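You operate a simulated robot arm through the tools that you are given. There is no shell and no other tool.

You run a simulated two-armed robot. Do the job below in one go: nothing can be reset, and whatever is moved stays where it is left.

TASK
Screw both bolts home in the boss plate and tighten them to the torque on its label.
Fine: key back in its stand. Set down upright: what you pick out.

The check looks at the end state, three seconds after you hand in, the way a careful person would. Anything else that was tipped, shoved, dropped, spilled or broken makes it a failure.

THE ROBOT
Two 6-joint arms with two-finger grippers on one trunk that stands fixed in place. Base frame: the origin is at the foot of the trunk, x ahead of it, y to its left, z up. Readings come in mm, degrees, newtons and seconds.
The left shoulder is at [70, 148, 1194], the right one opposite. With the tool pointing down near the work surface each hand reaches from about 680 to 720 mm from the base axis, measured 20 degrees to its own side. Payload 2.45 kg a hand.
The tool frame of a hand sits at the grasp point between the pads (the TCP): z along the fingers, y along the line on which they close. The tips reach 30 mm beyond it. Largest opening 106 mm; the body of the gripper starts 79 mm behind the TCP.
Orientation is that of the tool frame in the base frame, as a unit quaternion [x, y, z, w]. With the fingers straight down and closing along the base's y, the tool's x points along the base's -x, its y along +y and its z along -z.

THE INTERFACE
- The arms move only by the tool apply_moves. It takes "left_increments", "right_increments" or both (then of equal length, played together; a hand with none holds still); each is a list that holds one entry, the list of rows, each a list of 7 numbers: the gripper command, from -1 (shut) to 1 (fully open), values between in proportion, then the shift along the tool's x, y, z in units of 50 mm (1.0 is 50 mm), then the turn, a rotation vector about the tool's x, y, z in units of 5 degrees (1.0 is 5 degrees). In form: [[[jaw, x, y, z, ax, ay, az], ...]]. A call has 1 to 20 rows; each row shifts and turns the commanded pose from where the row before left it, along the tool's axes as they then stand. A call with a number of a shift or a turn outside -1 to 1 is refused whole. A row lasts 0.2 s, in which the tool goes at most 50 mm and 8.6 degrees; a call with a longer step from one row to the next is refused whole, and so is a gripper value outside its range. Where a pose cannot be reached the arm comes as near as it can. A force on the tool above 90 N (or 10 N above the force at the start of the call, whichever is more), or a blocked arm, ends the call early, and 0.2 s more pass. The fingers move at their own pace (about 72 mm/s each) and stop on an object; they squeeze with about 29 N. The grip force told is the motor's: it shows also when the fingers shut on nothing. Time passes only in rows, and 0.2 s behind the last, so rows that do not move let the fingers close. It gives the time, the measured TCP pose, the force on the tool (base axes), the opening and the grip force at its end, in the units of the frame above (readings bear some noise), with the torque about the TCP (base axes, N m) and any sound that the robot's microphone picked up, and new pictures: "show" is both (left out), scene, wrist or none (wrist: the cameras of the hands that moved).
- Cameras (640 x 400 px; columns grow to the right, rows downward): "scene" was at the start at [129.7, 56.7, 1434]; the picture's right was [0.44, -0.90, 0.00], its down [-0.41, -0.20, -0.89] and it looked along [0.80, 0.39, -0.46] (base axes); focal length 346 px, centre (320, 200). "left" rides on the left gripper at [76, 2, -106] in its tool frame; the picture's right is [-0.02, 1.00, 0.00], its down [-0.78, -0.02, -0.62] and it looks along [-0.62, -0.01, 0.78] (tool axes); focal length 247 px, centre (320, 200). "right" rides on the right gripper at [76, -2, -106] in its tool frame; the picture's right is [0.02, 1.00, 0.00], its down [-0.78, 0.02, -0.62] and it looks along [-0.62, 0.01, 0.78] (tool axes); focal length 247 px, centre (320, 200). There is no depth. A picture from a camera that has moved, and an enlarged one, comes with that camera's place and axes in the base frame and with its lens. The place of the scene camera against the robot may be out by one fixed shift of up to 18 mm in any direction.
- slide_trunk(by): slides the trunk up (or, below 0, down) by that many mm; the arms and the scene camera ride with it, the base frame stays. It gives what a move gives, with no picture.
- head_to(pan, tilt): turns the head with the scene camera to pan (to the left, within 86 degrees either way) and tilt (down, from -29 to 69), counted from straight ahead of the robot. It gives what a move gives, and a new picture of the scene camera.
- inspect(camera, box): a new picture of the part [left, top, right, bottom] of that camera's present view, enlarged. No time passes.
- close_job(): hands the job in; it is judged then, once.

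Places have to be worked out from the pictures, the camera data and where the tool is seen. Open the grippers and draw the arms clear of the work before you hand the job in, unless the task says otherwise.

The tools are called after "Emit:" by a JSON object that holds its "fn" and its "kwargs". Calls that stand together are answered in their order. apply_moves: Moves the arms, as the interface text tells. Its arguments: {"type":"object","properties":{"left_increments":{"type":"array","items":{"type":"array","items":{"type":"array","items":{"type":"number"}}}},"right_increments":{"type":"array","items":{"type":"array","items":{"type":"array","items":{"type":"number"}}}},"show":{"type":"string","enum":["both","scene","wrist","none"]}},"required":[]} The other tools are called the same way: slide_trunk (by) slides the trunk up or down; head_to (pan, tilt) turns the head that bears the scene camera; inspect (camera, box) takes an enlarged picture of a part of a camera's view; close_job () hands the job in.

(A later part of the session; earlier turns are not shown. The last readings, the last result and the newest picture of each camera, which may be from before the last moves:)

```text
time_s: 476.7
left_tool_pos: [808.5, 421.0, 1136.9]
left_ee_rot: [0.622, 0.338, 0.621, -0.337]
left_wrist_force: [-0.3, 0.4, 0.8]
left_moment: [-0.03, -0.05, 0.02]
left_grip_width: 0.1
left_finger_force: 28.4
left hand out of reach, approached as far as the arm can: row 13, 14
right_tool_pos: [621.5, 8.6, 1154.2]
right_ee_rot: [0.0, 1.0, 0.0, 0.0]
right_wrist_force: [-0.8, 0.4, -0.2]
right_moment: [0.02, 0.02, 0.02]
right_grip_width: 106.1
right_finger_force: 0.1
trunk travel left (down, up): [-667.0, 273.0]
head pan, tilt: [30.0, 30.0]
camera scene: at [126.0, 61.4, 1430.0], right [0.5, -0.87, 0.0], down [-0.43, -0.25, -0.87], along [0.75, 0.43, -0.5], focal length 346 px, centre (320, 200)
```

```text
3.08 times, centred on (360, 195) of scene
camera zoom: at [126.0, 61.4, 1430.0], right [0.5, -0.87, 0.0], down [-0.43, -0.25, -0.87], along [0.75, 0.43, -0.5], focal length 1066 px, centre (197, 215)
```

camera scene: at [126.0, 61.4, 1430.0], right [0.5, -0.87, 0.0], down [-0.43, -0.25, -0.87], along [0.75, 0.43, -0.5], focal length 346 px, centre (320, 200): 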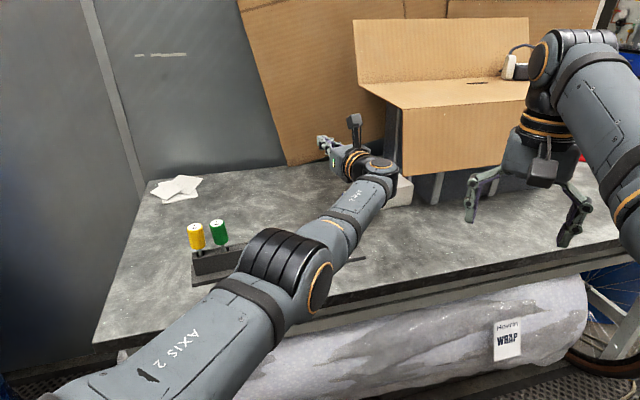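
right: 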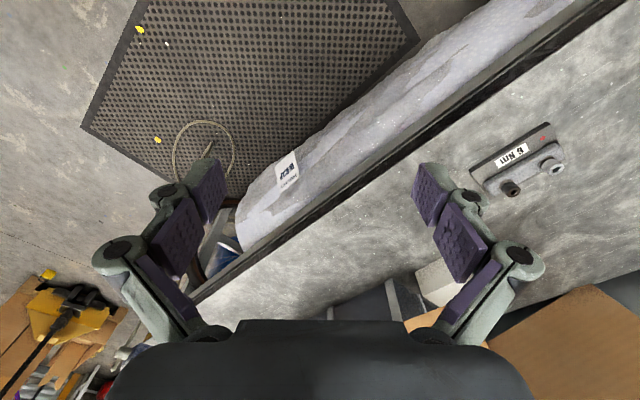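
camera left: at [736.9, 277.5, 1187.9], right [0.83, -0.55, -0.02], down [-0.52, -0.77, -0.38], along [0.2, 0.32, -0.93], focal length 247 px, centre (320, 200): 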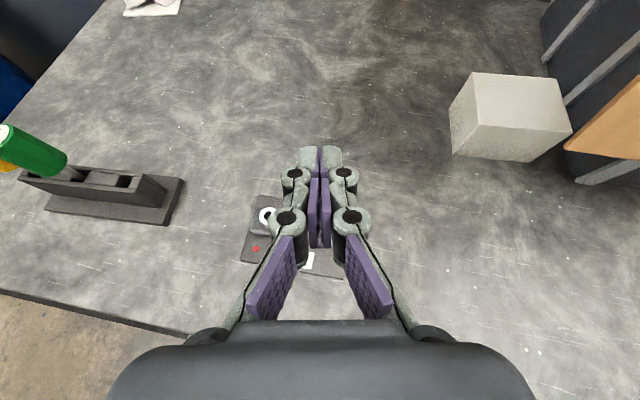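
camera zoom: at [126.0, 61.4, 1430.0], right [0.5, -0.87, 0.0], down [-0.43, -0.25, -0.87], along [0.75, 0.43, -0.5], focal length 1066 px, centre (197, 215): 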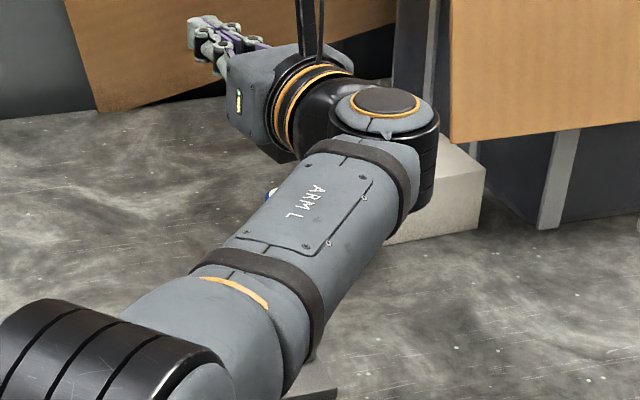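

The hand reached its limit; the key is 85 mm behind the TCP (just at the body's front) and 18 mm to the side. I swing 35° clockwise about the key (to azimuth ≈22°, where reach is better), centring sideways, and check.

Emit:
{"fn": "apply_moves", "kwargs": {"left_increments": [[[-1, 0, 0.148, -0.0065, -1, 0, 0], [-1, 0, 0.148, -0.0065, -1, 0, 0], [-1, 0, 0.148, -0.0065, -1, 0, 0], [-1, 0, 0.148, -0.0065, -1, 0, 0], [-1, 0, 0.148, -0.0065, -1, 0, 0], [-1, 0, 0.148, -0.0065, -1, 0, 0], [-1, 0, 0.148, -0.0065, -1, 0, 0], [-1, 0, 0.2, 0.05, 0, 0, 0], [-1, 0, 0.17, 0.05, 0, 0, 0], [-1, 0, 0, 0, 0, 0, 0]]]}}

Emit:
{"fn": "inspect", "kwargs": {"camera": "scene", "box": [310, 130, 410, 260]}}

```text
time_s: 478.9
left_tool_pos: [852.6, 366.0, 1139.6]
left_ee_rot: [0.694, 0.137, 0.694, -0.134]
left_wrist_force: [0.3, -0.6, 0.6]
left_moment: [-0.02, 0.01, 0.0]
left_grip_width: 0.2
left_finger_force: 29.5
right_tool_pos: [621.3, 9.7, 1154.5]
right_ee_rot: [0.0, 1.0, 0.001, 0.0]
right_wrist_force: [0.0, -1.0, -0.3]
right_moment: [-0.01, -0.01, 0.01]
right_grip_width: 106.0
right_finger_force: 0.1
trunk travel left (down, up): [-667.0, 273.0]
head pan, tilt: [30.0, 30.0]
camera scene: at [125.7, 62.2, 1430.0], right [0.5, -0.87, 0.0], down [-0.43, -0.25, -0.87], along [0.75, 0.43, -0.5], focal length 346 px, centre (320, 200)
camera left: at [754.4, 325.5, 1214.0], right [0.38, -0.93, -0.02], down [-0.58, -0.22, -0.78], along [0.72, 0.3, -0.62], focal length 247 px, centre (320, 200)
```

scene: 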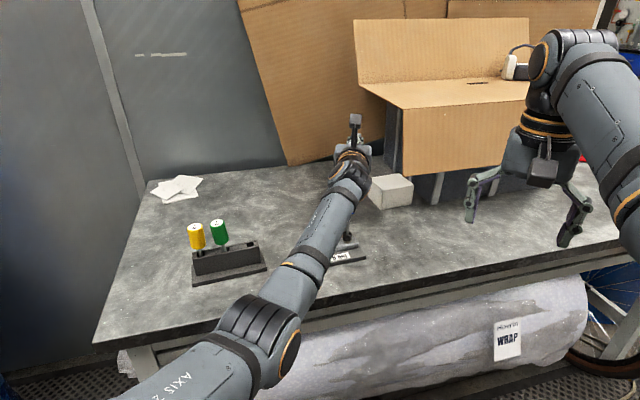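
left: 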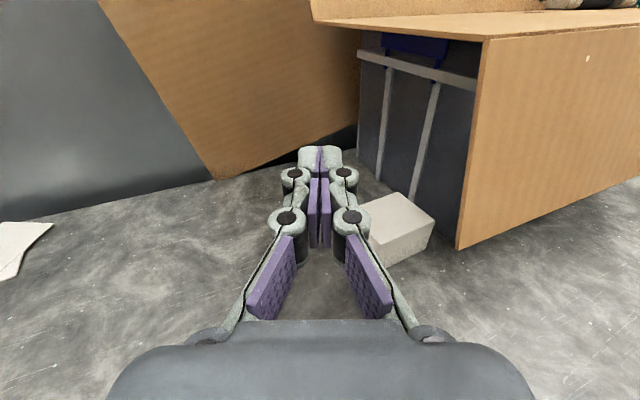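

```text
3.08 times, centred on (360, 195) of scene
camera zoom: at [125.7, 62.2, 1430.0], right [0.5, -0.87, 0.0], down [-0.43, -0.25, -0.87], along [0.75, 0.43, -0.5], focal length 1066 px, centre (197, 215)
```

zoom: 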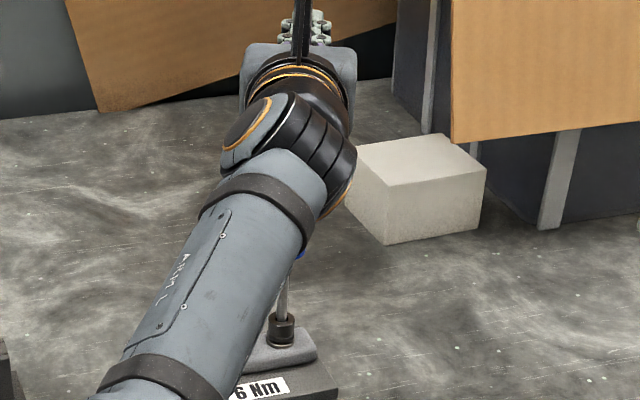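

Now the key is 79 mm behind TCP, nearly centred sideways (−4 mm). I go 12 mm further forward and lower toward the handle top (contact expected near z≈1051).

Emit:
{"fn": "apply_moves", "kwargs": {"left_increments": [[[-1, 0, -0.05, 0.12, 0, 0, 0], [-1, 0, 0, 0.12, 0, 0, 0], [-1, -0.5, 0, 0, 0, 0, 0], [-1, -0.5, 0, 0, 0, 0, 0], [-1, -0.5, 0, 0, 0, 0, 0], [-1, 0, 0, 0, 0, 0, 0]]], "show": "none"}}

Emit:
{"fn": "inspect", "kwargs": {"camera": "scene", "box": [310, 150, 400, 260]}}

```text
time_s: 480.3
left_tool_pos: [864.1, 369.8, 1082.1]
left_ee_rot: [0.685, 0.136, 0.703, -0.135]
left_wrist_force: [15.8, 7.8, 48.2]
left_moment: [-0.86, 3.74, -0.31]
left_grip_width: 0.2
left_finger_force: 28.6
right_tool_pos: [617.3, 7.7, 1158.0]
right_ee_rot: [0.0, 1.0, 0.001, 0.002]
right_wrist_force: [1.2, -0.6, -0.4]
right_moment: [0.0, -0.02, 0.02]
right_grip_width: 106.1
right_finger_force: 0.0
trunk travel left (down, up): [-667.0, 273.0]
head pan, tilt: [30.0, 30.0]
```

```text
3.64 times, centred on (355, 205) of scene
camera zoom: at [119.8, 60.0, 1431.4], right [0.5, -0.87, 0.0], down [-0.43, -0.25, -0.87], along [0.75, 0.43, -0.5], focal length 1259 px, centre (193, 182)
```

zoom: 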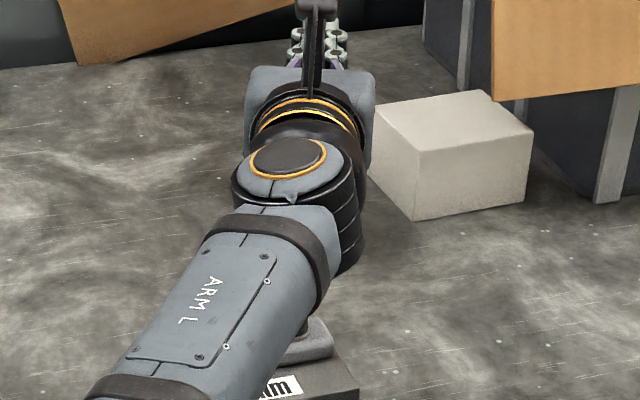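

The body is taller than I thought: it touched early and pressed the key with ~48 N straight away. I raise off at once and check the key and bolt.

Emit:
{"fn": "apply_moves", "kwargs": {"left_increments": [[[-1, 0.3, 0, 0, 0, 0, 0], [-1, 0.5, 0, 0, 0, 0, 0], [-1, 0.5, 0, 0, 0, 0, 0], [-1, 0, 0, -0.5, 0, 0, 0], [-1, 0, 0, -0.5, 0, 0, 0], [-1, 0, 0.5, -0.5, 0, 0, 0], [-1, 0, 0.5, -0.5, 0, 0, 0], [-1, 0, 0, 0, 0, 0, 0]]], "show": "scene"}}

Emit:
{"fn": "inspect", "kwargs": {"camera": "scene", "box": [310, 180, 380, 260]}}

```text
time_s: 482.1
left_tool_pos: [789.9, 287.5, 1129.3]
left_ee_rot: [0.695, 0.136, 0.694, -0.134]
left_wrist_force: [0.1, 0.6, 0.3]
left_moment: [-0.03, 0.01, 0.01]
left_grip_width: 0.0
left_finger_force: 28.5
right_tool_pos: [622.5, 9.8, 1154.7]
right_ee_rot: [0.0, 1.0, 0.001, 0.0]
right_wrist_force: [0.1, 0.6, -0.2]
right_moment: [0.01, 0.02, -0.01]
right_grip_width: 106.0
right_finger_force: 0.0
trunk travel left (down, up): [-667.0, 273.0]
head pan, tilt: [30.0, 30.0]
camera scene: at [126.0, 62.9, 1430.0], right [0.5, -0.87, 0.0], down [-0.43, -0.25, -0.87], along [0.75, 0.43, -0.5], focal length 346 px, centre (320, 200)
```

scene: 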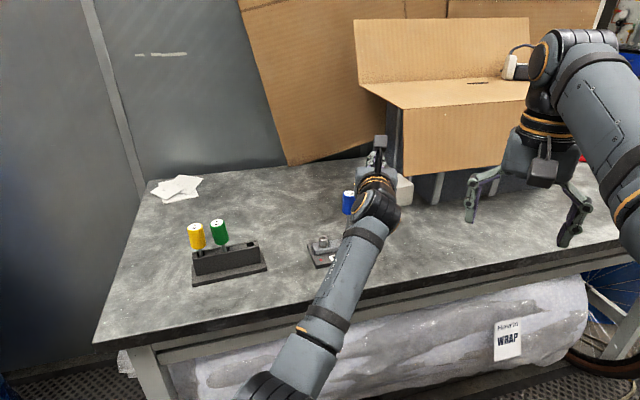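

```text
5.00 times, centred on (345, 220) of scene
camera zoom: at [126.0, 62.9, 1430.0], right [0.5, -0.87, 0.0], down [-0.43, -0.25, -0.87], along [0.75, 0.43, -0.5], focal length 1731 px, centre (195, 100)
```

zoom: 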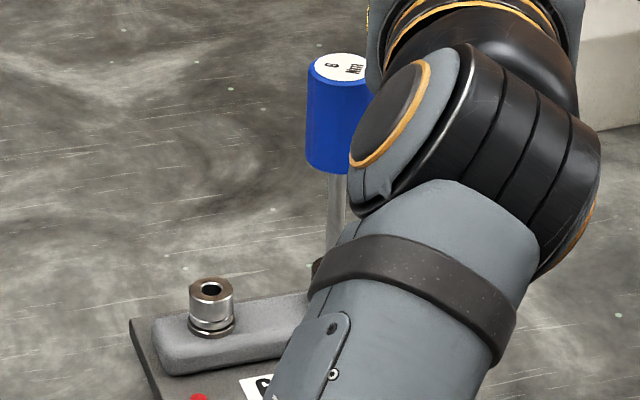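

The key is still upright. I draw the hand back further to see the key in the bolt clearly.

Emit:
{"fn": "apply_moves", "kwargs": {"left_increments": [[[-1, 0.2, 0.4, -0.5, 0, 0, 0], [-1, 0.2, 0.4, -0.5, 0, 0, 0], [-1, 0, 0.4, -0.5, 0, 0, 0], [-1, 0, 0, 0, 0, 0, 0]]], "show": "none"}}

Emit:
{"fn": "inspect", "kwargs": {"camera": "scene", "box": [310, 170, 390, 260]}}

Emit:
{"fn": "inspect", "kwargs": {"camera": "scene", "box": [336, 220, 364, 250]}}

```text
time_s: 483.1
left_tool_pos: [743.9, 205.6, 1150.2]
left_ee_rot: [0.694, 0.135, 0.694, -0.134]
left_wrist_force: [0.8, 0.0, -0.1]
left_moment: [-0.01, -0.02, -0.02]
left_grip_width: 0.0
left_finger_force: 28.6
right_tool_pos: [622.8, 10.3, 1154.7]
right_ee_rot: [0.0, 1.0, 0.0, 0.0]
right_wrist_force: [-1.0, 0.7, 0.3]
right_moment: [0.01, 0.0, -0.05]
right_grip_width: 105.9
right_finger_force: 0.1
trunk travel left (down, up): [-667.0, 273.0]
head pan, tilt: [30.0, 30.0]
```

```text
4.44 times, centred on (350, 215) of scene
camera zoom: at [126.1, 62.6, 1430.0], right [0.5, -0.87, 0.0], down [-0.43, -0.25, -0.87], along [0.75, 0.43, -0.5], focal length 1539 px, centre (187, 133)
```

zoom: 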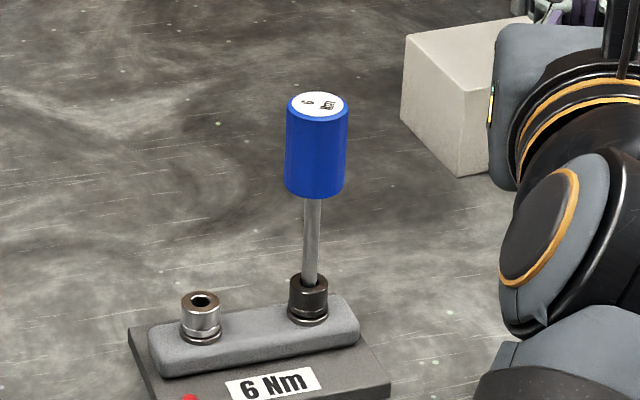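

```text
13.33 times, centred on (350, 235) of scene
camera zoom: at [126.1, 62.6, 1430.0], right [0.5, -0.87, 0.0], down [-0.43, -0.25, -0.87], along [0.75, 0.43, -0.5], focal length 4617 px, centre (-80, -267)
```

zoom: 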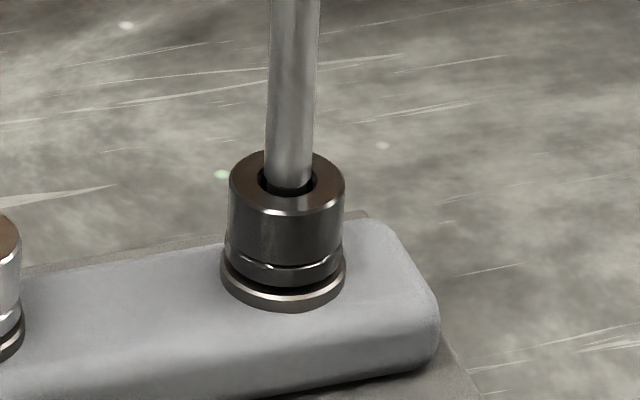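

Pressing with ~48 N didn't change the depth, so the key is fully inserted. I return with the pitched hand, open, to re-grip the key at the TCP; then bring the dark bolt home again and measure torque finely.

Emit:
{"fn": "apply_moves", "kwargs": {"left_increments": [[[-0.17, 0, 0, 0, 1, 0, 0], [-0.17, 0, 0, 0, 1, 0, 0], [-0.17, 0, 0, 0, 1, 0, 0], [-0.17, 0, 0, 0, 1, 0, 0], [-0.17, 0, 0, 0, 1, 0, 0], [-0.17, 0, 0, 0, 1, 0, 0], [-0.17, 0, 0, 0, 1, 0, 0], [-0.17, 0, 0, 0, 0, -1, 0], [-0.17, 0, 0, 0, 0, -1, 0], [-0.17, 0, 0, 0, 0, -1, 0], [-0.17, 0, 0, 0, 0, -1, 0], [-0.17, 0, 0, 0, 0, -1, 0], [-0.17, 0, 0, 0, 0, -0.9, 0], [-0.17, 0, 0, 0, 0, 0, 0]]], "show": "none"}}

Emit:
{"fn": "apply_moves", "kwargs": {"left_increments": [[[-0.17, -0.203, -0.178, 0.405, 0, 0, 0], [-0.17, -0.203, -0.178, 0.405, 0, 0, 0], [-0.17, -0.203, -0.178, 0.405, 0, 0, 0], [-0.17, -0.203, -0.178, 0.405, 0, 0, 0], [-0.17, -0.203, -0.178, 0.405, 0, 0, 0], [-0.17, 0, 0, 0, 0, 0, 0]]]}}

```text
time_s: 485.2
left_tool_pos: [742.7, 197.6, 1134.2]
left_ee_rot: [0.694, 0.367, 0.541, -0.3]
left_wrist_force: [0.4, 0.6, -0.3]
left_moment: [-0.01, 0.05, 0.01]
left_grip_width: 44.0
left_finger_force: 0.2
right_tool_pos: [624.4, 15.1, 1165.7]
right_ee_rot: [-0.004, 1.0, 0.008, 0.016]
right_wrist_force: [-1.5, 3.5, 10.5]
right_moment: [0.01, -0.09, 0.02]
right_grip_width: 95.6
right_finger_force: 0.0
trunk travel left (down, up): [-667.0, 273.0]
head pan, tilt: [30.0, 30.0]
stopped in row 10 (right hand): the force on the tool passed its limit at 99 N (the readings are from after the stop); the commanded pose is now the measured one
```

```text
time_s: 486.6
left_tool_pos: [749.5, 295.2, 1064.6]
left_ee_rot: [0.693, 0.367, 0.543, -0.299]
left_wrist_force: [0.2, -0.1, -0.4]
left_moment: [0.01, -0.03, 0.0]
left_grip_width: 43.9
left_finger_force: 0.0
right_tool_pos: [623.8, 15.0, 1164.6]
right_ee_rot: [-0.005, 1.0, 0.008, 0.015]
right_wrist_force: [0.2, -0.3, 0.3]
right_moment: [0.0, 0.01, -0.03]
right_grip_width: 106.0
right_finger_force: 0.0
trunk travel left (down, up): [-667.0, 273.0]
head pan, tilt: [30.0, 30.0]
camera scene: at [125.7, 61.3, 1430.1], right [0.5, -0.87, 0.0], down [-0.43, -0.25, -0.87], along [0.75, 0.43, -0.5], focal length 346 px, centre (320, 200)
camera left: at [704.4, 221.4, 1162.5], right [0.83, -0.55, -0.04], down [-0.45, -0.64, -0.62], along [0.32, 0.53, -0.78], focal length 247 px, centre (320, 200)
```

scene: 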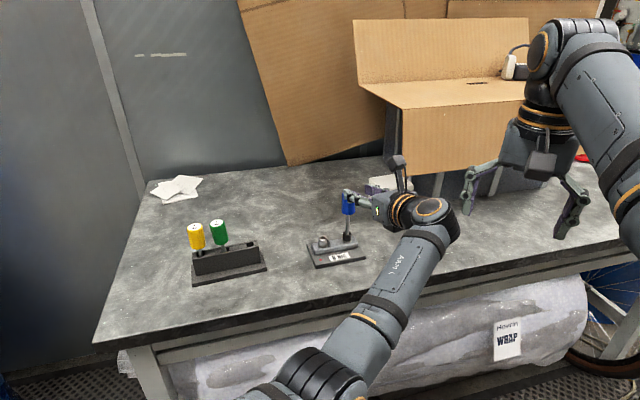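
left: 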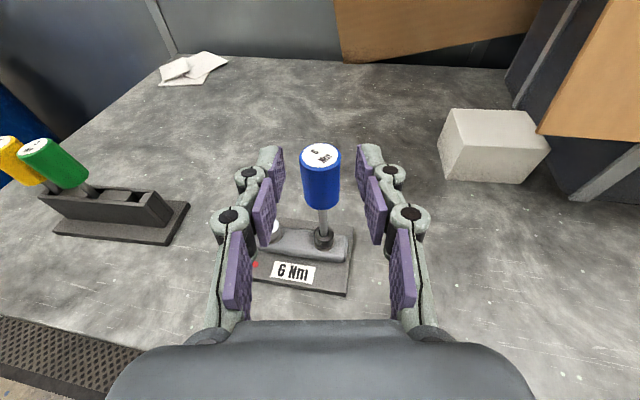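

The left forearm bumped the right hand while re-orienting (stopped at once; the right hand shifted slightly). I move the right hand 110 mm aside, and finish pitching the left hand.

Emit:
{"fn": "apply_moves", "kwargs": {"left_increments": [[[-0.17, 0, 0, 0, 0, 0, 0], [-0.17, 0, 0, 0, 0, 0, 0], [-0.17, 0, 0, 0, 0, 0, 0], [-0.17, 0, 0, 0, 0, 0, 0], [-0.17, 0, 0, -0.2, 0, -0.84, 0], [-0.17, 0, 0, -0.2, 0, -0.84, 0], [-0.17, 0, 0, 0, 0, -0.84, 0], [-0.17, 0, 0, 0, 0, -0.84, 0], [-0.17, 0, 0, 0, 0, 0, 0]]], "right_increments": [[[1, 0.1, -0.5, -0.2, 0, 0, 0], [1, 0.1, -0.5, -0.2, 0, 0, 0], [1, 0.1, -0.6, 0, 0, 0, 0], [1, 0.1, -0.6, 0, 0, 0, 0], [1, 0, 0, 0, 0, 0, 0], [1, 0, 0, 0, 0, 0, 0], [1, 0, 0, 0, 0, 0, 0], [1, 0, 0, 0, 0, 0, 0], [1, 0, 0, 0, 0, 0, 0]]], "show": "both"}}

```text
time_s: 488.6
left_tool_pos: [739.9, 278.9, 1068.5]
left_ee_rot: [0.765, 0.407, 0.435, -0.243]
left_wrist_force: [-0.3, 0.5, 0.6]
left_moment: [0.0, 0.01, 0.0]
left_grip_width: 44.2
left_finger_force: 0.0
right_tool_pos: [640.9, -84.2, 1197.1]
right_ee_rot: [-0.004, 1.0, 0.007, 0.013]
right_wrist_force: [-0.4, -0.7, 0.0]
right_moment: [0.0, 0.01, -0.02]
right_grip_width: 105.9
right_finger_force: 0.1
right hand out of reach, approached as far as the arm can: row 1, 2, 3, 4
trunk travel left (down, up): [-667.0, 273.0]
head pan, tilt: [30.0, 30.0]
camera scene: at [125.9, 61.5, 1430.0], right [0.5, -0.87, 0.0], down [-0.43, -0.25, -0.87], along [0.75, 0.43, -0.5], focal length 346 px, centre (320, 200)
camera right: at [561.9, -87.5, 1300.4], right [-0.03, 1.0, 0.01], down [0.77, 0.01, 0.64], along [0.64, 0.03, -0.77], focal length 247 px, centre (320, 200)
camera left: at [713.4, 233.6, 1187.6], right [0.83, -0.56, -0.04], down [-0.53, -0.76, -0.36], along [0.18, 0.32, -0.93], focal length 247 px, centre (320, 200)
```

scene: 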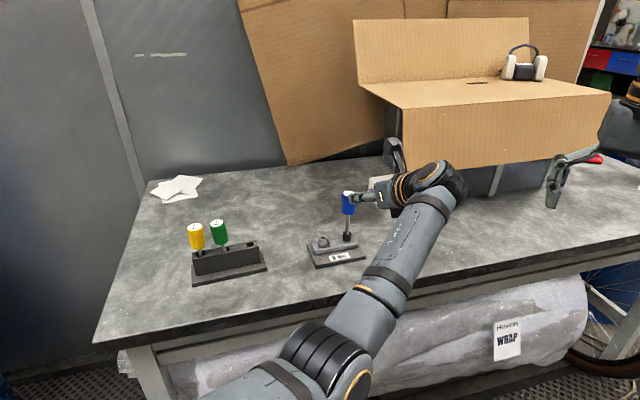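
right: 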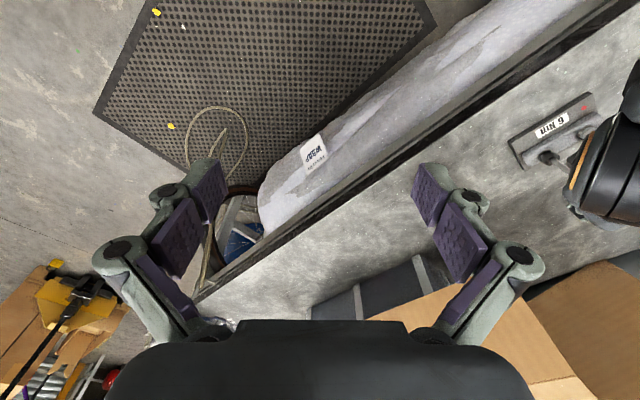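
left: 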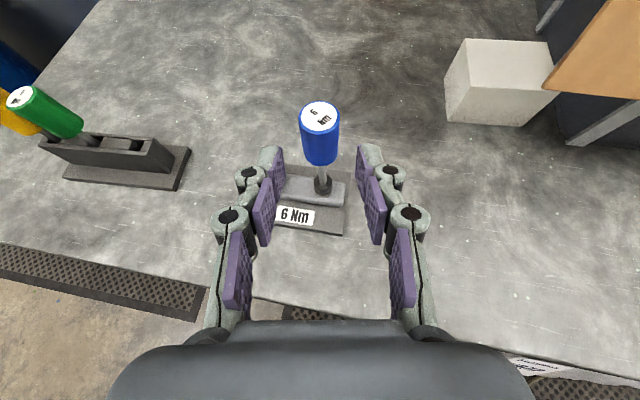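

The right hand is well aside now. I trim the small roll error and approach the key with open fingers to have the handle at the TCP, then close.

Emit:
{"fn": "apply_moves", "kwargs": {"left_increments": [[[-0.17, -0.194, -0.016, 0.112, 0, 0, -0.24], [-0.17, 0, 0, 0.2085, 0, 0, 0], [-0.17, 0, 0, 0.2085, 0, 0, 0], [-0.17, 0, 0, 0.2085, 0, 0, 0], [-0.17, 0, 0, 0.2085, 0, 0, 0], [-0.17, 0, 0, 0.2085, 0, 0, 0], [-0.17, 0, 0, 0.2085, 0, 0, 0], [-0.17, 0, 0, 0.2085, 0, 0, 0], [-0.17, 0, 0, 0.2085, 0, 0, 0], [-0.17, 0, 0, 0, 0, 0, 0]]], "show": "wrist"}}

Emit:
{"fn": "inspect", "kwargs": {"camera": "left", "box": [220, 100, 420, 270]}}

```text
time_s: 490.9
left_tool_pos: [781.3, 338.9, 1015.9]
left_ee_rot: [0.76, 0.416, 0.438, -0.239]
left_wrist_force: [0.2, -0.3, -0.3]
left_moment: [0.03, -0.05, -0.02]
left_grip_width: 43.6
left_finger_force: 0.1
right_tool_pos: [642.5, -84.8, 1196.4]
right_ee_rot: [-0.004, 1.0, 0.007, 0.013]
right_wrist_force: [0.7, 0.1, 0.4]
right_moment: [-0.01, 0.03, 0.02]
right_grip_width: 106.0
right_finger_force: 0.2
trunk travel left (down, up): [-667.0, 273.0]
head pan, tilt: [30.0, 30.0]
camera left: at [751.6, 296.0, 1134.8], right [0.83, -0.55, -0.02], down [-0.52, -0.77, -0.37], along [0.19, 0.31, -0.93], focal length 247 px, centre (320, 200)
```

left: 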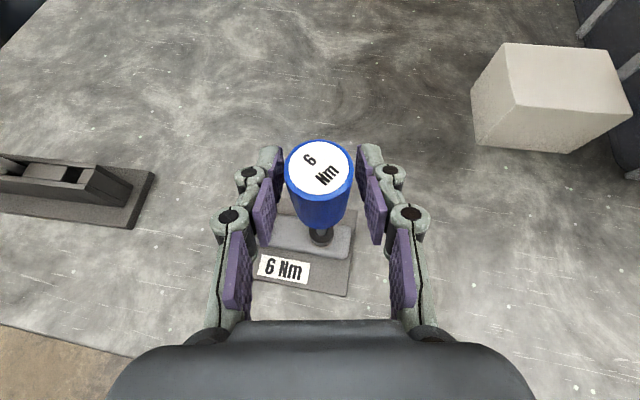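

```text
2.35 times, centred on (320, 185) of left
camera zoom: at [751.6, 296.0, 1134.8], right [0.83, -0.55, -0.02], down [-0.52, -0.77, -0.37], along [0.19, 0.31, -0.93], focal length 581 px, centre (320, 235)
```

zoom: 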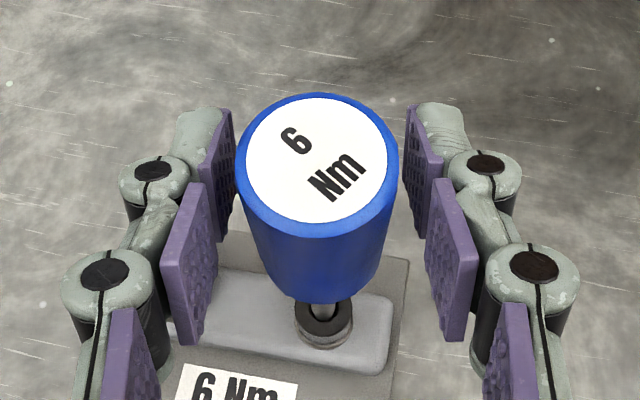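

Centred. I do two ratchet strokes (80° CW) to bring the dark bolt back home.

Emit:
{"fn": "apply_moves", "kwargs": {"left_increments": [[[-1, 0, 0, 0, 0, 0, 0], [-1, 0, 0, 0, 0, 0, 0], [-1, 0, 0, 0, 0, 0, 0], [-1, 0, 0, 0, -0.866, 0, 0.5], [-1, 0, 0, 0, -0.866, 0, 0.5], [-1, 0, 0, 0, -0.866, 0, 0.5], [-1, 0, 0, 0, -0.866, 0, 0.5], [-1, 0, 0, 0, -0.866, 0, 0.5], [-1, 0, 0, 0, -0.866, 0, 0.5], [-1, 0, 0, 0, -0.866, 0, 0.5], [-1, 0, 0, 0, -0.866, 0, 0.5]]], "show": "none"}}

Emit:
{"fn": "apply_moves", "kwargs": {"left_increments": [[[-0.17, 0, 0, 0, 0, 0, 0], [-0.17, 0, 0, 0, 0, 0, 0], [-0.17, 0, 0, 0, 0.866, 0, -0.5], [-0.17, 0, 0, 0, 0.866, 0, -0.5], [-0.17, 0, 0, 0, 0.866, 0, -0.5], [-0.17, 0, 0, 0, 0.866, 0, -0.5], [-0.17, 0, 0, 0, 0.866, 0, -0.5], [-0.17, 0, 0, 0, 0.866, 0, -0.5], [-0.17, 0, 0, 0, 0.866, 0, -0.5], [-0.17, 0, 0, 0, 0.866, 0, -0.5], [-0.17, 0, 0, 0, 0, 0, 0]]], "show": "none"}}

Emit:
{"fn": "apply_moves", "kwargs": {"left_increments": [[[-1, 0, 0, 0, 0, 0, 0], [-1, 0, 0, 0, 0, 0, 0], [-1, 0, 0, 0, 0, 0, 0], [-1, 0, 0, 0, -0.866, 0, 0.5], [-1, 0, 0, 0, -0.866, 0, 0.5], [-1, 0, 0, 0, -0.866, 0, 0.5], [-1, 0, 0, 0, -0.866, 0, 0.5], [-1, 0, 0, 0, -0.866, 0, 0.5], [-1, 0, 0, 0, -0.866, 0, 0.5], [-1, 0, 0, 0, -0.866, 0, 0.5], [-1, 0, 0, 0, -0.866, 0, 0.5]]], "show": "none"}}

Emit:
{"fn": "apply_moves", "kwargs": {"left_increments": [[[-0.17, 0, 0, 0, 0, 0, 0], [-0.17, 0, 0, 0, 0, 0, 0], [-0.17, 0, 0, 0, 0.866, 0, -0.5], [-0.17, 0, 0, 0, 0.866, 0, -0.5], [-0.17, 0, 0, 0, 0.866, 0, -0.5], [-0.17, 0, 0, 0, 0.866, 0, -0.5], [-0.17, 0, 0, 0, 0.866, 0, -0.5], [-0.17, 0, 0, 0, 0.866, 0, -0.5], [-0.17, 0, 0, 0, 0.866, 0, -0.5], [-0.17, 0, 0, 0, 0.866, 0, -0.5], [-0.17, 0, 0, 0, 0, 0, 0]]], "show": "none"}}

Emit:
{"fn": "inspect", "kwargs": {"camera": "scene", "box": [310, 210, 374, 256]}}

Emit:
{"fn": "inspect", "kwargs": {"camera": "left", "box": [220, 100, 420, 270]}}

```text
time_s: 493.2
left_tool_pos: [779.2, 341.7, 1015.9]
left_ee_rot: [0.856, 0.13, 0.494, -0.074]
left_wrist_force: [-1.0, 1.8, 0.1]
left_moment: [0.16, 0.11, 0.04]
left_grip_width: 29.5
left_finger_force: 28.7
right_tool_pos: [642.1, -83.6, 1196.3]
right_ee_rot: [-0.005, 1.0, 0.008, 0.013]
right_wrist_force: [-0.2, 0.6, -0.9]
right_moment: [0.0, 0.01, -0.01]
right_grip_width: 105.9
right_finger_force: 0.0
trunk travel left (down, up): [-667.0, 273.0]
head pan, tilt: [30.0, 30.0]
```

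```text
time_s: 495.6
left_tool_pos: [780.5, 340.3, 1017.5]
left_ee_rot: [0.76, 0.415, 0.439, -0.239]
left_wrist_force: [0.0, -0.2, -0.6]
left_moment: [0.0, 0.01, 0.0]
left_grip_width: 43.8
left_finger_force: 0.1
right_tool_pos: [643.0, -82.7, 1197.1]
right_ee_rot: [-0.004, 1.0, 0.008, 0.014]
right_wrist_force: [-0.2, 0.4, -0.3]
right_moment: [-0.02, 0.01, 0.02]
right_grip_width: 106.0
right_finger_force: 0.0
trunk travel left (down, up): [-667.0, 273.0]
head pan, tilt: [30.0, 30.0]
```

```text
time_s: 498.1
left_tool_pos: [779.5, 341.6, 1017.8]
left_ee_rot: [0.857, 0.129, 0.494, -0.073]
left_wrist_force: [-1.4, -0.4, 0.6]
left_moment: [0.02, 0.22, 0.04]
left_grip_width: 29.7
left_finger_force: 28.9
right_tool_pos: [642.1, -84.0, 1196.6]
right_ee_rot: [-0.005, 1.0, 0.007, 0.014]
right_wrist_force: [0.8, 0.1, -0.2]
right_moment: [0.01, 0.0, -0.01]
right_grip_width: 105.9
right_finger_force: 0.1
trunk travel left (down, up): [-667.0, 273.0]
head pan, tilt: [30.0, 30.0]
```

```text
time_s: 500.4
left_tool_pos: [779.4, 340.5, 1016.8]
left_ee_rot: [0.76, 0.416, 0.439, -0.239]
left_wrist_force: [-0.5, -0.4, -0.3]
left_moment: [0.0, -0.02, 0.02]
left_grip_width: 44.1
left_finger_force: 0.0
right_tool_pos: [641.9, -84.1, 1196.3]
right_ee_rot: [-0.005, 1.0, 0.007, 0.014]
right_wrist_force: [0.2, 0.6, -0.4]
right_moment: [-0.01, -0.02, -0.02]
right_grip_width: 106.1
right_finger_force: 0.1
trunk travel left (down, up): [-667.0, 273.0]
head pan, tilt: [30.0, 30.0]
```

```text
8.70 times, centred on (342, 233) of scene
camera zoom: at [125.8, 62.1, 1430.0], right [0.5, -0.87, 0.0], down [-0.43, -0.25, -0.87], along [0.75, 0.43, -0.5], focal length 3011 px, centre (129, -87)
```

zoom: 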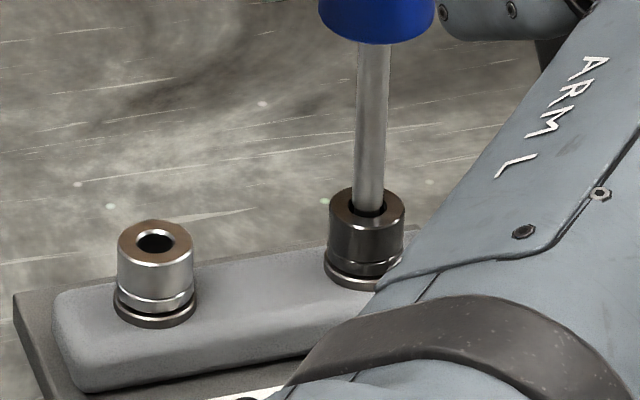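

```text
2.35 times, centred on (320, 185) of left
camera zoom: at [750.9, 295.8, 1135.5], right [0.84, -0.55, -0.02], down [-0.52, -0.77, -0.37], along [0.19, 0.31, -0.93], focal length 581 px, centre (320, 235)
```

zoom: 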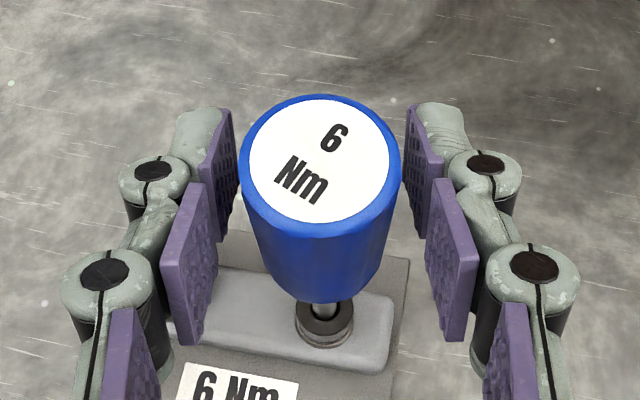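

Running torque is ≈0.04. Now close and turn in 5–10° pieces, reading the torque as it reaches home.

Emit:
{"fn": "apply_moves", "kwargs": {"left_increments": [[[-1, 0, 0, 0, 0, 0, 0], [-1, 0, 0, 0, 0, 0, 0], [-1, 0, 0, 0, 0, 0, 0], [-1, 0, 0, 0, -0.866, 0, 0.5]]], "show": "none"}}

Emit:
{"fn": "apply_moves", "kwargs": {"left_increments": [[[-1, 0, 0, 0, -0.866, 0, 0.5]]], "show": "none"}}

Emit:
{"fn": "apply_moves", "kwargs": {"left_increments": [[[-1, 0, 0, 0, -0.866, 0, 0.5]]], "show": "none"}}

Emit:
{"fn": "apply_moves", "kwargs": {"left_increments": [[[-1, 0, 0, 0, -0.866, 0, 0.5]]], "show": "none"}}

Emit:
{"fn": "apply_moves", "kwargs": {"left_increments": [[[-1, 0, 0, 0, -0.866, 0, 0.5]]], "show": "none"}}

Emit:
{"fn": "apply_moves", "kwargs": {"left_increments": [[[-1, 0, 0, 0, -0.866, 0, 0.5]]], "show": "none"}}

Emit:
{"fn": "apply_moves", "kwargs": {"left_increments": [[[-1, 0, 0, 0, -0.866, 0, 0.5]]], "show": "none"}}

Emit:
{"fn": "apply_moves", "kwargs": {"left_increments": [[[-1, 0, 0, 0, -0.866, 0, 0.5]]], "show": "none"}}

```text
time_s: 501.4
left_tool_pos: [779.5, 340.7, 1017.8]
left_ee_rot: [0.778, 0.38, 0.45, -0.218]
left_wrist_force: [-1.4, -0.9, 1.9]
left_moment: [-0.06, 0.12, 0.08]
left_grip_width: 29.2
left_finger_force: 29.4
right_tool_pos: [641.3, -83.6, 1197.0]
right_ee_rot: [-0.005, 1.0, 0.006, 0.014]
right_wrist_force: [-0.7, 0.9, 0.4]
right_moment: [-0.03, -0.01, -0.01]
right_grip_width: 105.9
right_finger_force: 0.0
trunk travel left (down, up): [-667.0, 273.0]
head pan, tilt: [30.0, 30.0]
```

```text
time_s: 501.9
left_tool_pos: [780.1, 340.5, 1017.4]
left_ee_rot: [0.794, 0.347, 0.458, -0.198]
left_wrist_force: [1.2, -0.7, 1.8]
left_moment: [-0.04, -0.02, 0.06]
left_grip_width: 29.3
left_finger_force: 29.1
right_tool_pos: [642.5, -83.2, 1197.3]
right_ee_rot: [-0.004, 1.0, 0.007, 0.014]
right_wrist_force: [-0.1, 0.8, 0.4]
right_moment: [0.0, 0.01, -0.01]
right_grip_width: 105.7
right_finger_force: 0.1
trunk travel left (down, up): [-667.0, 273.0]
head pan, tilt: [30.0, 30.0]
```

```text
time_s: 502.2
left_tool_pos: [780.4, 340.9, 1014.9]
left_ee_rot: [0.808, 0.312, 0.466, -0.178]
left_wrist_force: [1.4, 0.1, 3.1]
left_moment: [0.07, -0.01, 0.01]
left_grip_width: 29.3
left_finger_force: 28.6
right_tool_pos: [641.3, -83.1, 1197.4]
right_ee_rot: [-0.006, 1.0, 0.007, 0.014]
right_wrist_force: [-0.3, -0.3, 0.3]
right_moment: [-0.02, 0.03, 0.01]
right_grip_width: 105.9
right_finger_force: 0.1
trunk travel left (down, up): [-667.0, 273.0]
head pan, tilt: [30.0, 30.0]
```

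```text
time_s: 502.6
left_tool_pos: [778.8, 340.1, 1016.4]
left_ee_rot: [0.821, 0.276, 0.474, -0.157]
left_wrist_force: [1.2, 0.1, 1.1]
left_moment: [0.02, 0.0, 0.07]
left_grip_width: 29.4
left_finger_force: 28.9
right_tool_pos: [642.1, -83.3, 1197.3]
right_ee_rot: [-0.005, 1.0, 0.006, 0.014]
right_wrist_force: [0.3, 0.4, -0.1]
right_moment: [0.0, 0.02, -0.02]
right_grip_width: 105.7
right_finger_force: 0.0
trunk travel left (down, up): [-667.0, 273.0]
head pan, tilt: [30.0, 30.0]
```

```text
time_s: 503.1
left_tool_pos: [779.5, 341.1, 1016.7]
left_ee_rot: [0.832, 0.24, 0.48, -0.137]
left_wrist_force: [1.2, -1.0, 2.5]
left_moment: [-0.03, -0.04, 0.06]
left_grip_width: 29.2
left_finger_force: 28.9
right_tool_pos: [641.5, -83.2, 1198.1]
right_ee_rot: [-0.005, 1.0, 0.006, 0.015]
right_wrist_force: [0.5, -0.1, 0.4]
right_moment: [-0.04, -0.02, -0.01]
right_grip_width: 106.1
right_finger_force: 0.0
trunk travel left (down, up): [-667.0, 273.0]
head pan, tilt: [30.0, 30.0]
```

```text
time_s: 503.4
left_tool_pos: [778.8, 341.6, 1015.8]
left_ee_rot: [0.841, 0.204, 0.487, -0.116]
left_wrist_force: [-2.0, -1.1, 3.1]
left_moment: [-0.08, 0.27, 0.07]
left_grip_width: 29.3
left_finger_force: 28.4
right_tool_pos: [641.9, -83.7, 1196.8]
right_ee_rot: [-0.004, 1.0, 0.006, 0.013]
right_wrist_force: [-0.1, -0.5, -0.1]
right_moment: [-0.04, 0.0, 0.0]
right_grip_width: 105.9
right_finger_force: 0.0
trunk travel left (down, up): [-667.0, 273.0]
head pan, tilt: [30.0, 30.0]
```

```text
time_s: 503.9
left_tool_pos: [779.5, 340.7, 1016.9]
left_ee_rot: [0.85, 0.167, 0.491, -0.093]
left_wrist_force: [-3.1, -1.1, 2.1]
left_moment: [-0.12, 0.38, 0.1]
left_grip_width: 29.1
left_finger_force: 28.8
right_tool_pos: [640.1, -83.7, 1197.1]
right_ee_rot: [-0.005, 1.0, 0.006, 0.014]
right_wrist_force: [-0.1, -0.7, 1.3]
right_moment: [-0.03, -0.02, 0.0]
right_grip_width: 105.9
right_finger_force: 0.1
trunk travel left (down, up): [-667.0, 273.0]
head pan, tilt: [30.0, 30.0]
```

```text
time_s: 504.2
left_tool_pos: [780.5, 341.5, 1016.3]
left_ee_rot: [0.857, 0.13, 0.494, -0.073]
left_wrist_force: [-2.4, -0.9, 1.1]
left_moment: [-0.05, 0.24, 0.12]
left_grip_width: 29.2
left_finger_force: 29.0
right_tool_pos: [641.0, -83.4, 1196.0]
right_ee_rot: [-0.005, 1.0, 0.006, 0.015]
right_wrist_force: [0.5, -0.9, -0.5]
right_moment: [-0.02, 0.01, -0.02]
right_grip_width: 105.7
right_finger_force: 0.0
trunk travel left (down, up): [-667.0, 273.0]
head pan, tilt: [30.0, 30.0]
```

Torque creeps up slightly (0.12 at the end). Next test: turn while pushing harder axially (as one would press a driver into its screw): swing back, close, push ~6–8 mm into compliance and turn 20°.

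Emit:
{"fn": "apply_moves", "kwargs": {"left_increments": [[[-0.17, 0, 0, 0, 0, 0, 0], [-0.17, 0, 0, 0, 0, 0, 0], [-0.17, 0, 0, 0, 0.866, 0, -0.5], [-0.17, 0, 0, 0, 0.866, 0, -0.5], [-0.17, 0, 0, 0, 0.866, 0, -0.5], [-0.17, 0, 0, 0, 0.866, 0, -0.5], [-0.17, 0, 0, 0, 0.866, 0, -0.5], [-0.17, 0, 0, 0, 0.866, 0, -0.5], [-0.17, 0, 0, 0, 0.866, 0, -0.5], [-0.17, 0, 0, 0, 0.866, 0, -0.5], [-0.17, 0, 0, 0, 0, 0, 0], [-1, 0, 0, 0, 0, 0, 0], [-1, 0, 0, 0, 0, 0, 0], [-1, 0, 0, 0, 0, 0, 0]]], "show": "none"}}

Emit:
{"fn": "apply_moves", "kwargs": {"left_increments": [[[-1, -0.104, 0, 0.06, 0, 0, 0], [-1, -0.052, 0, 0.03, -0.866, 0, 0.5], [-1, -0.035, 0, 0.02, -0.866, 0, 0.5]]], "show": "none"}}

Emit:
{"fn": "apply_moves", "kwargs": {"left_increments": [[[-1, -0.035, 0, 0.02, -0.866, 0, 0.5], [-1, -0.035, 0, 0.02, -0.866, 0, 0.5]]], "show": "none"}}

Emit:
{"fn": "apply_moves", "kwargs": {"left_increments": [[[-1, -0.035, 0, 0.02, -0.866, 0, 0.5], [-1, -0.035, 0, 0.02, -0.866, 0, 0.5]]], "show": "wrist"}}

```text
time_s: 507.2
left_tool_pos: [779.3, 341.2, 1016.7]
left_ee_rot: [0.76, 0.415, 0.439, -0.239]
left_wrist_force: [2.2, -0.5, 0.7]
left_moment: [0.07, -0.05, 0.05]
left_grip_width: 29.6
left_finger_force: 29.0
right_tool_pos: [643.3, -83.8, 1197.4]
right_ee_rot: [-0.004, 1.0, 0.008, 0.014]
right_wrist_force: [-0.7, 0.1, -0.7]
right_moment: [0.0, 0.02, -0.01]
right_grip_width: 105.8
right_finger_force: 0.0
trunk travel left (down, up): [-667.0, 273.0]
head pan, tilt: [30.0, 30.0]
```

```text
time_s: 508.1
left_tool_pos: [778.0, 339.4, 1010.0]
left_ee_rot: [0.792, 0.347, 0.461, -0.198]
left_wrist_force: [7.9, 3.1, 21.3]
left_moment: [0.2, -0.11, 0.0]
left_grip_width: 29.4
left_finger_force: 29.0
right_tool_pos: [640.1, -85.3, 1197.0]
right_ee_rot: [-0.004, 1.0, 0.007, 0.014]
right_wrist_force: [-0.3, -0.4, -0.8]
right_moment: [0.0, 0.02, 0.01]
right_grip_width: 106.1
right_finger_force: 0.1
trunk travel left (down, up): [-667.0, 273.0]
head pan, tilt: [30.0, 30.0]
```

```text
time_s: 508.6
left_tool_pos: [776.2, 339.7, 1005.6]
left_ee_rot: [0.82, 0.277, 0.476, -0.158]
left_wrist_force: [5.0, 1.5, 20.9]
left_moment: [-0.02, -0.31, 0.07]
left_grip_width: 29.2
left_finger_force: 29.3
right_tool_pos: [638.4, -84.4, 1198.8]
right_ee_rot: [-0.005, 1.0, 0.008, 0.014]
right_wrist_force: [-0.2, 0.2, -0.1]
right_moment: [-0.01, 0.04, 0.03]
right_grip_width: 105.7
right_finger_force: 0.0
trunk travel left (down, up): [-667.0, 273.0]
head pan, tilt: [30.0, 30.0]
```

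```text
time_s: 509.2
left_tool_pos: [777.1, 340.2, 1002.4]
left_ee_rot: [0.84, 0.205, 0.488, -0.117]
left_wrist_force: [1.2, 0.9, 21.1]
left_moment: [0.08, -0.14, 0.08]
left_grip_width: 29.6
left_finger_force: 28.9
right_tool_pos: [639.3, -85.2, 1199.3]
right_ee_rot: [-0.004, 1.0, 0.007, 0.015]
right_wrist_force: [0.8, 0.1, 0.0]
right_moment: [0.01, 0.02, -0.01]
right_grip_width: 106.1
right_finger_force: 0.2
trunk travel left (down, up): [-667.0, 273.0]
head pan, tilt: [30.0, 30.0]
camera left: at [728.3, 314.8, 1119.9], right [0.45, -0.89, -0.02], down [-0.83, -0.41, -0.37], along [0.33, 0.18, -0.93], focal length 247 px, centre (320, 200)
```

left: 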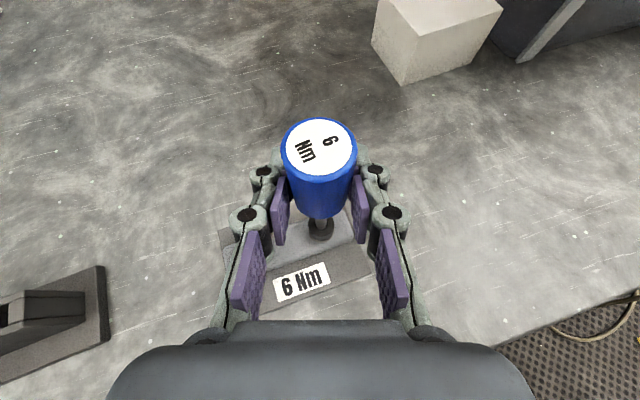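

Even with 21 N axial the torque stays ≤0.08 N·m, and the fingers slide on the handle at that load. I need a better look at whether the heads are truly seated: I'll release the key (it stands in the bolt), lift the hand up and away, and lower the trunk so the head camera views the bolts from a flatter angle.

Emit:
{"fn": "apply_moves", "kwargs": {"left_increments": [[[-0.17, 0, 0, 0, 0, 0, 0], [-0.17, 0, 0, 0, 0, 0, 0], [-0.17, 0, 0, 0, 0, 0, 0], [-0.17, 0, 0, -0.3, 0, 0, 0], [-0.17, 0, 0, -0.5, 0, 0, 0], [-0.17, 0, 0, -0.5, 0, 0, 0], [-0.17, 0, 0, -0.5, 0, 0, 0], [-0.17, 0.5, 0, -0.5, 0, 0, 0], [-0.17, 0.6, 0, -0.5, 0, 0, 0], [-0.17, 0.6, 0, -0.5, 0, 0, 0], [-0.17, 0.7, 0, -0.3, 0, 0, 0], [-0.17, 0.7, 0, -0.3, 0, 0, 0], [-0.17, 0.7, 0, -0.3, 0, 0, 0], [-0.17, 0, 0, 0, 0, 0, 0]]], "show": "scene"}}

```text
time_s: 512.2
left_tool_pos: [703.0, 302.1, 1266.3]
left_ee_rot: [0.842, 0.205, 0.485, -0.116]
left_wrist_force: [0.9, -0.2, 0.6]
left_moment: [-0.03, 0.03, 0.0]
left_grip_width: 43.9
left_finger_force: 0.0
right_tool_pos: [643.8, -83.5, 1196.9]
right_ee_rot: [-0.005, 1.0, 0.007, 0.012]
right_wrist_force: [0.0, 0.2, 0.0]
right_moment: [-0.04, 0.01, 0.0]
right_grip_width: 106.0
right_finger_force: 0.1
trunk travel left (down, up): [-667.0, 273.0]
head pan, tilt: [30.0, 30.0]
camera scene: at [126.2, 62.1, 1430.0], right [0.5, -0.87, 0.0], down [-0.43, -0.25, -0.87], along [0.75, 0.43, -0.5], focal length 346 px, centre (320, 200)
```

scene: 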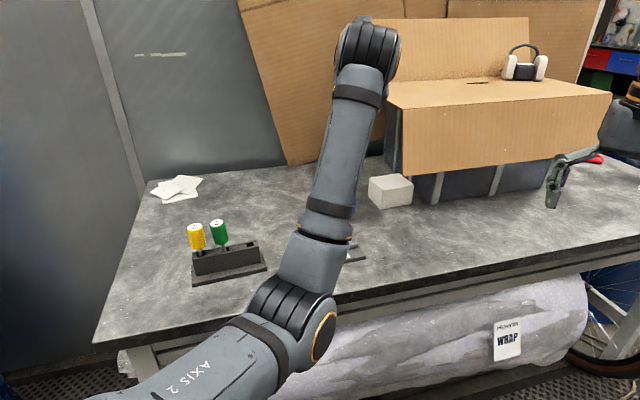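

I raise a bit more and shift the hand to the right out of the camera's line, then lower the trunk 200 mm.

Emit:
{"fn": "apply_moves", "kwargs": {"left_increments": [[[-0.17, 0.6, 0.6, -0.4, 0, 0, 0], [-0.17, 0.6, 0.7, -0.4, 0, 0, 0], [-0.17, 0.3, 0.7, -0.4, 0, 0, 0], [-0.17, 0, 0.7, -0.4, 0, 0, 0], [-0.17, 0, 0, 0, 0, 0, 0]]], "show": "none"}}

Emit:
{"fn": "slide_trunk", "kwargs": {"by": -200}}

Emit:
{"fn": "head_to", "kwargs": {"pan": 25, "tilt": 25}}

```text
refused: row 2 steps farther than a row can; nothing moved
```

```text
time_s: 514.4
left_tool_pos: [701.8, 300.8, 1065.7]
left_ee_rot: [0.841, 0.205, 0.486, -0.117]
left_wrist_force: [-0.1, 0.2, -0.2]
left_moment: [-0.01, -0.03, -0.01]
left_grip_width: 44.0
left_finger_force: 0.0
right_tool_pos: [642.2, -83.5, 997.3]
right_ee_rot: [-0.005, 1.0, 0.006, 0.015]
right_wrist_force: [-0.5, -0.2, 0.5]
right_moment: [-0.02, 0.01, 0.0]
right_grip_width: 106.3
right_finger_force: 0.1
trunk travel left (down, up): [-467.0, 473.0]
head pan, tilt: [30.0, 30.0]
```

```text
time_s: 515.1
left_tool_pos: [701.3, 300.6, 1065.3]
left_ee_rot: [0.842, 0.205, 0.485, -0.117]
left_wrist_force: [-0.6, -0.3, 0.3]
left_moment: [0.04, -0.01, -0.01]
left_grip_width: 43.9
left_finger_force: 0.0
right_tool_pos: [641.8, -83.2, 997.4]
right_ee_rot: [-0.005, 1.0, 0.007, 0.012]
right_wrist_force: [-0.2, -0.4, 0.3]
right_moment: [0.01, -0.01, 0.01]
right_grip_width: 105.7
right_finger_force: 0.1
trunk travel left (down, up): [-467.0, 473.0]
head pan, tilt: [25.0, 25.0]
camera scene: at [131.0, 55.6, 1238.0], right [0.42, -0.91, 0.0], down [-0.38, -0.18, -0.91], along [0.82, 0.38, -0.42], focal length 346 px, centre (320, 200)
```

scene: 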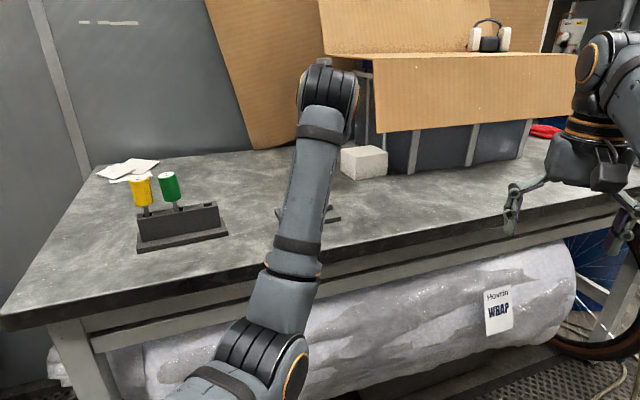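

The shift row was too long and refused; no harm. I now move the hand up and to the right in smaller rows to clear the view.

Emit:
{"fn": "apply_moves", "kwargs": {"left_increments": [[[-0.17, 0.6, 0, -0.4, 0, 0, 0], [-0.17, 0.5, 0.6, -0.4, 0, 0, 0], [-0.17, 0.2, 0.8, -0.3, 0, 0, 0], [-0.17, 0, 0.8, -0.3, 0, 0, 0], [-0.17, 0, 0.8, -0.3, 0, 0, 0], [-0.17, 0, 0, 0, 0, 0, 0]]], "show": "scene"}}

Emit:
{"fn": "inspect", "kwargs": {"camera": "scene", "box": [260, 150, 350, 240]}}

```text
time_s: 516.5
left_tool_pos: [733.5, 148.5, 1162.4]
left_ee_rot: [0.842, 0.204, 0.486, -0.116]
left_wrist_force: [0.4, 0.8, -0.6]
left_moment: [0.03, 0.02, 0.04]
left_grip_width: 44.0
left_finger_force: 0.0
right_tool_pos: [642.1, -83.6, 996.9]
right_ee_rot: [-0.004, 1.0, 0.007, 0.013]
right_wrist_force: [0.4, -0.4, -0.1]
right_moment: [-0.02, 0.03, -0.01]
right_grip_width: 105.8
right_finger_force: 0.0
trunk travel left (down, up): [-467.0, 473.0]
head pan, tilt: [25.0, 25.0]
camera scene: at [131.3, 56.5, 1237.9], right [0.42, -0.91, 0.0], down [-0.38, -0.18, -0.91], along [0.82, 0.38, -0.42], focal length 346 px, centre (320, 200)
```

scene: 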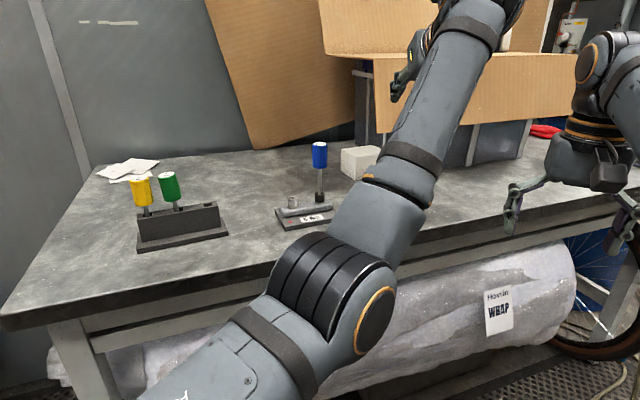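

```text
4.44 times, centred on (305, 195) of scene
camera zoom: at [131.3, 56.5, 1237.9], right [0.42, -0.91, 0.0], down [-0.38, -0.18, -0.91], along [0.82, 0.38, -0.42], focal length 1539 px, centre (387, 222)
```

zoom: 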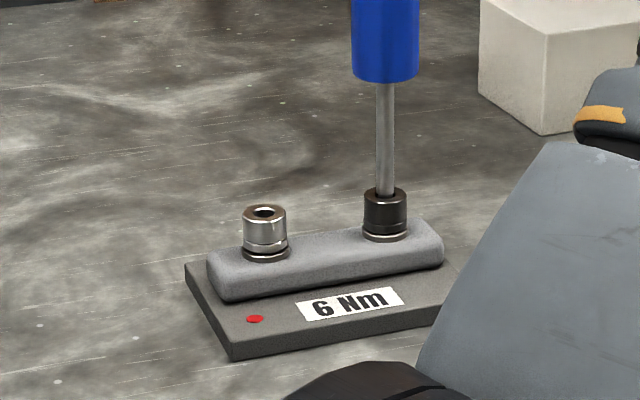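

This flatter view is very telling: the dark bolt is down on its seat, while the silver one still shows a gap. Zoom in.

Emit:
{"fn": "inspect", "kwargs": {"camera": "scene", "box": [290, 190, 310, 214]}}

Emit:
{"fn": "inspect", "kwargs": {"camera": "scene", "box": [310, 186, 330, 210]}}

```text
16.00 times, centred on (300, 202) of scene
camera zoom: at [131.3, 56.5, 1237.9], right [0.42, -0.91, 0.0], down [-0.38, -0.18, -0.91], along [0.82, 0.38, -0.42], focal length 5540 px, centre (640, 168)
```

zoom: 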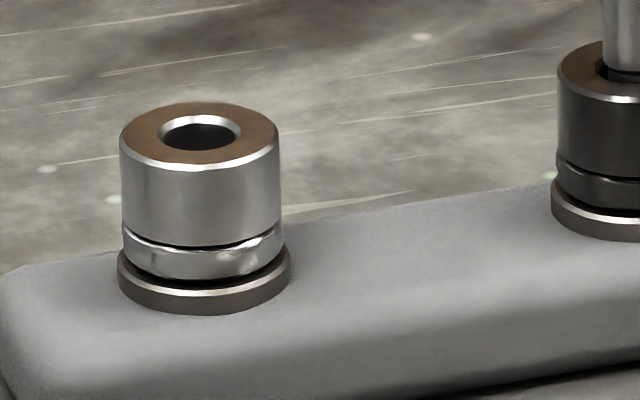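

```text
16.00 times, centred on (320, 198) of scene
camera zoom: at [131.3, 56.5, 1237.9], right [0.42, -0.91, 0.0], down [-0.38, -0.18, -0.91], along [0.82, 0.38, -0.42], focal length 5540 px, centre (320, 232)
```

zoom: 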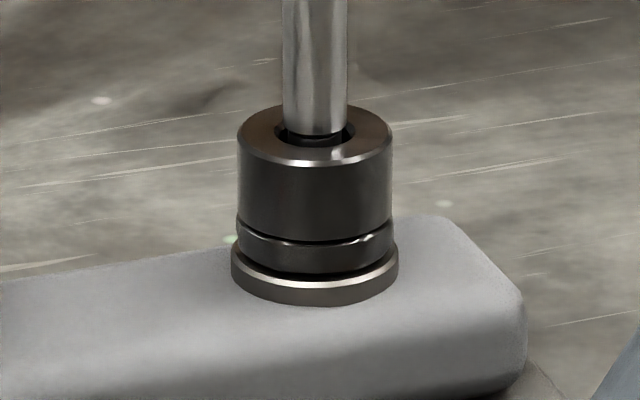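

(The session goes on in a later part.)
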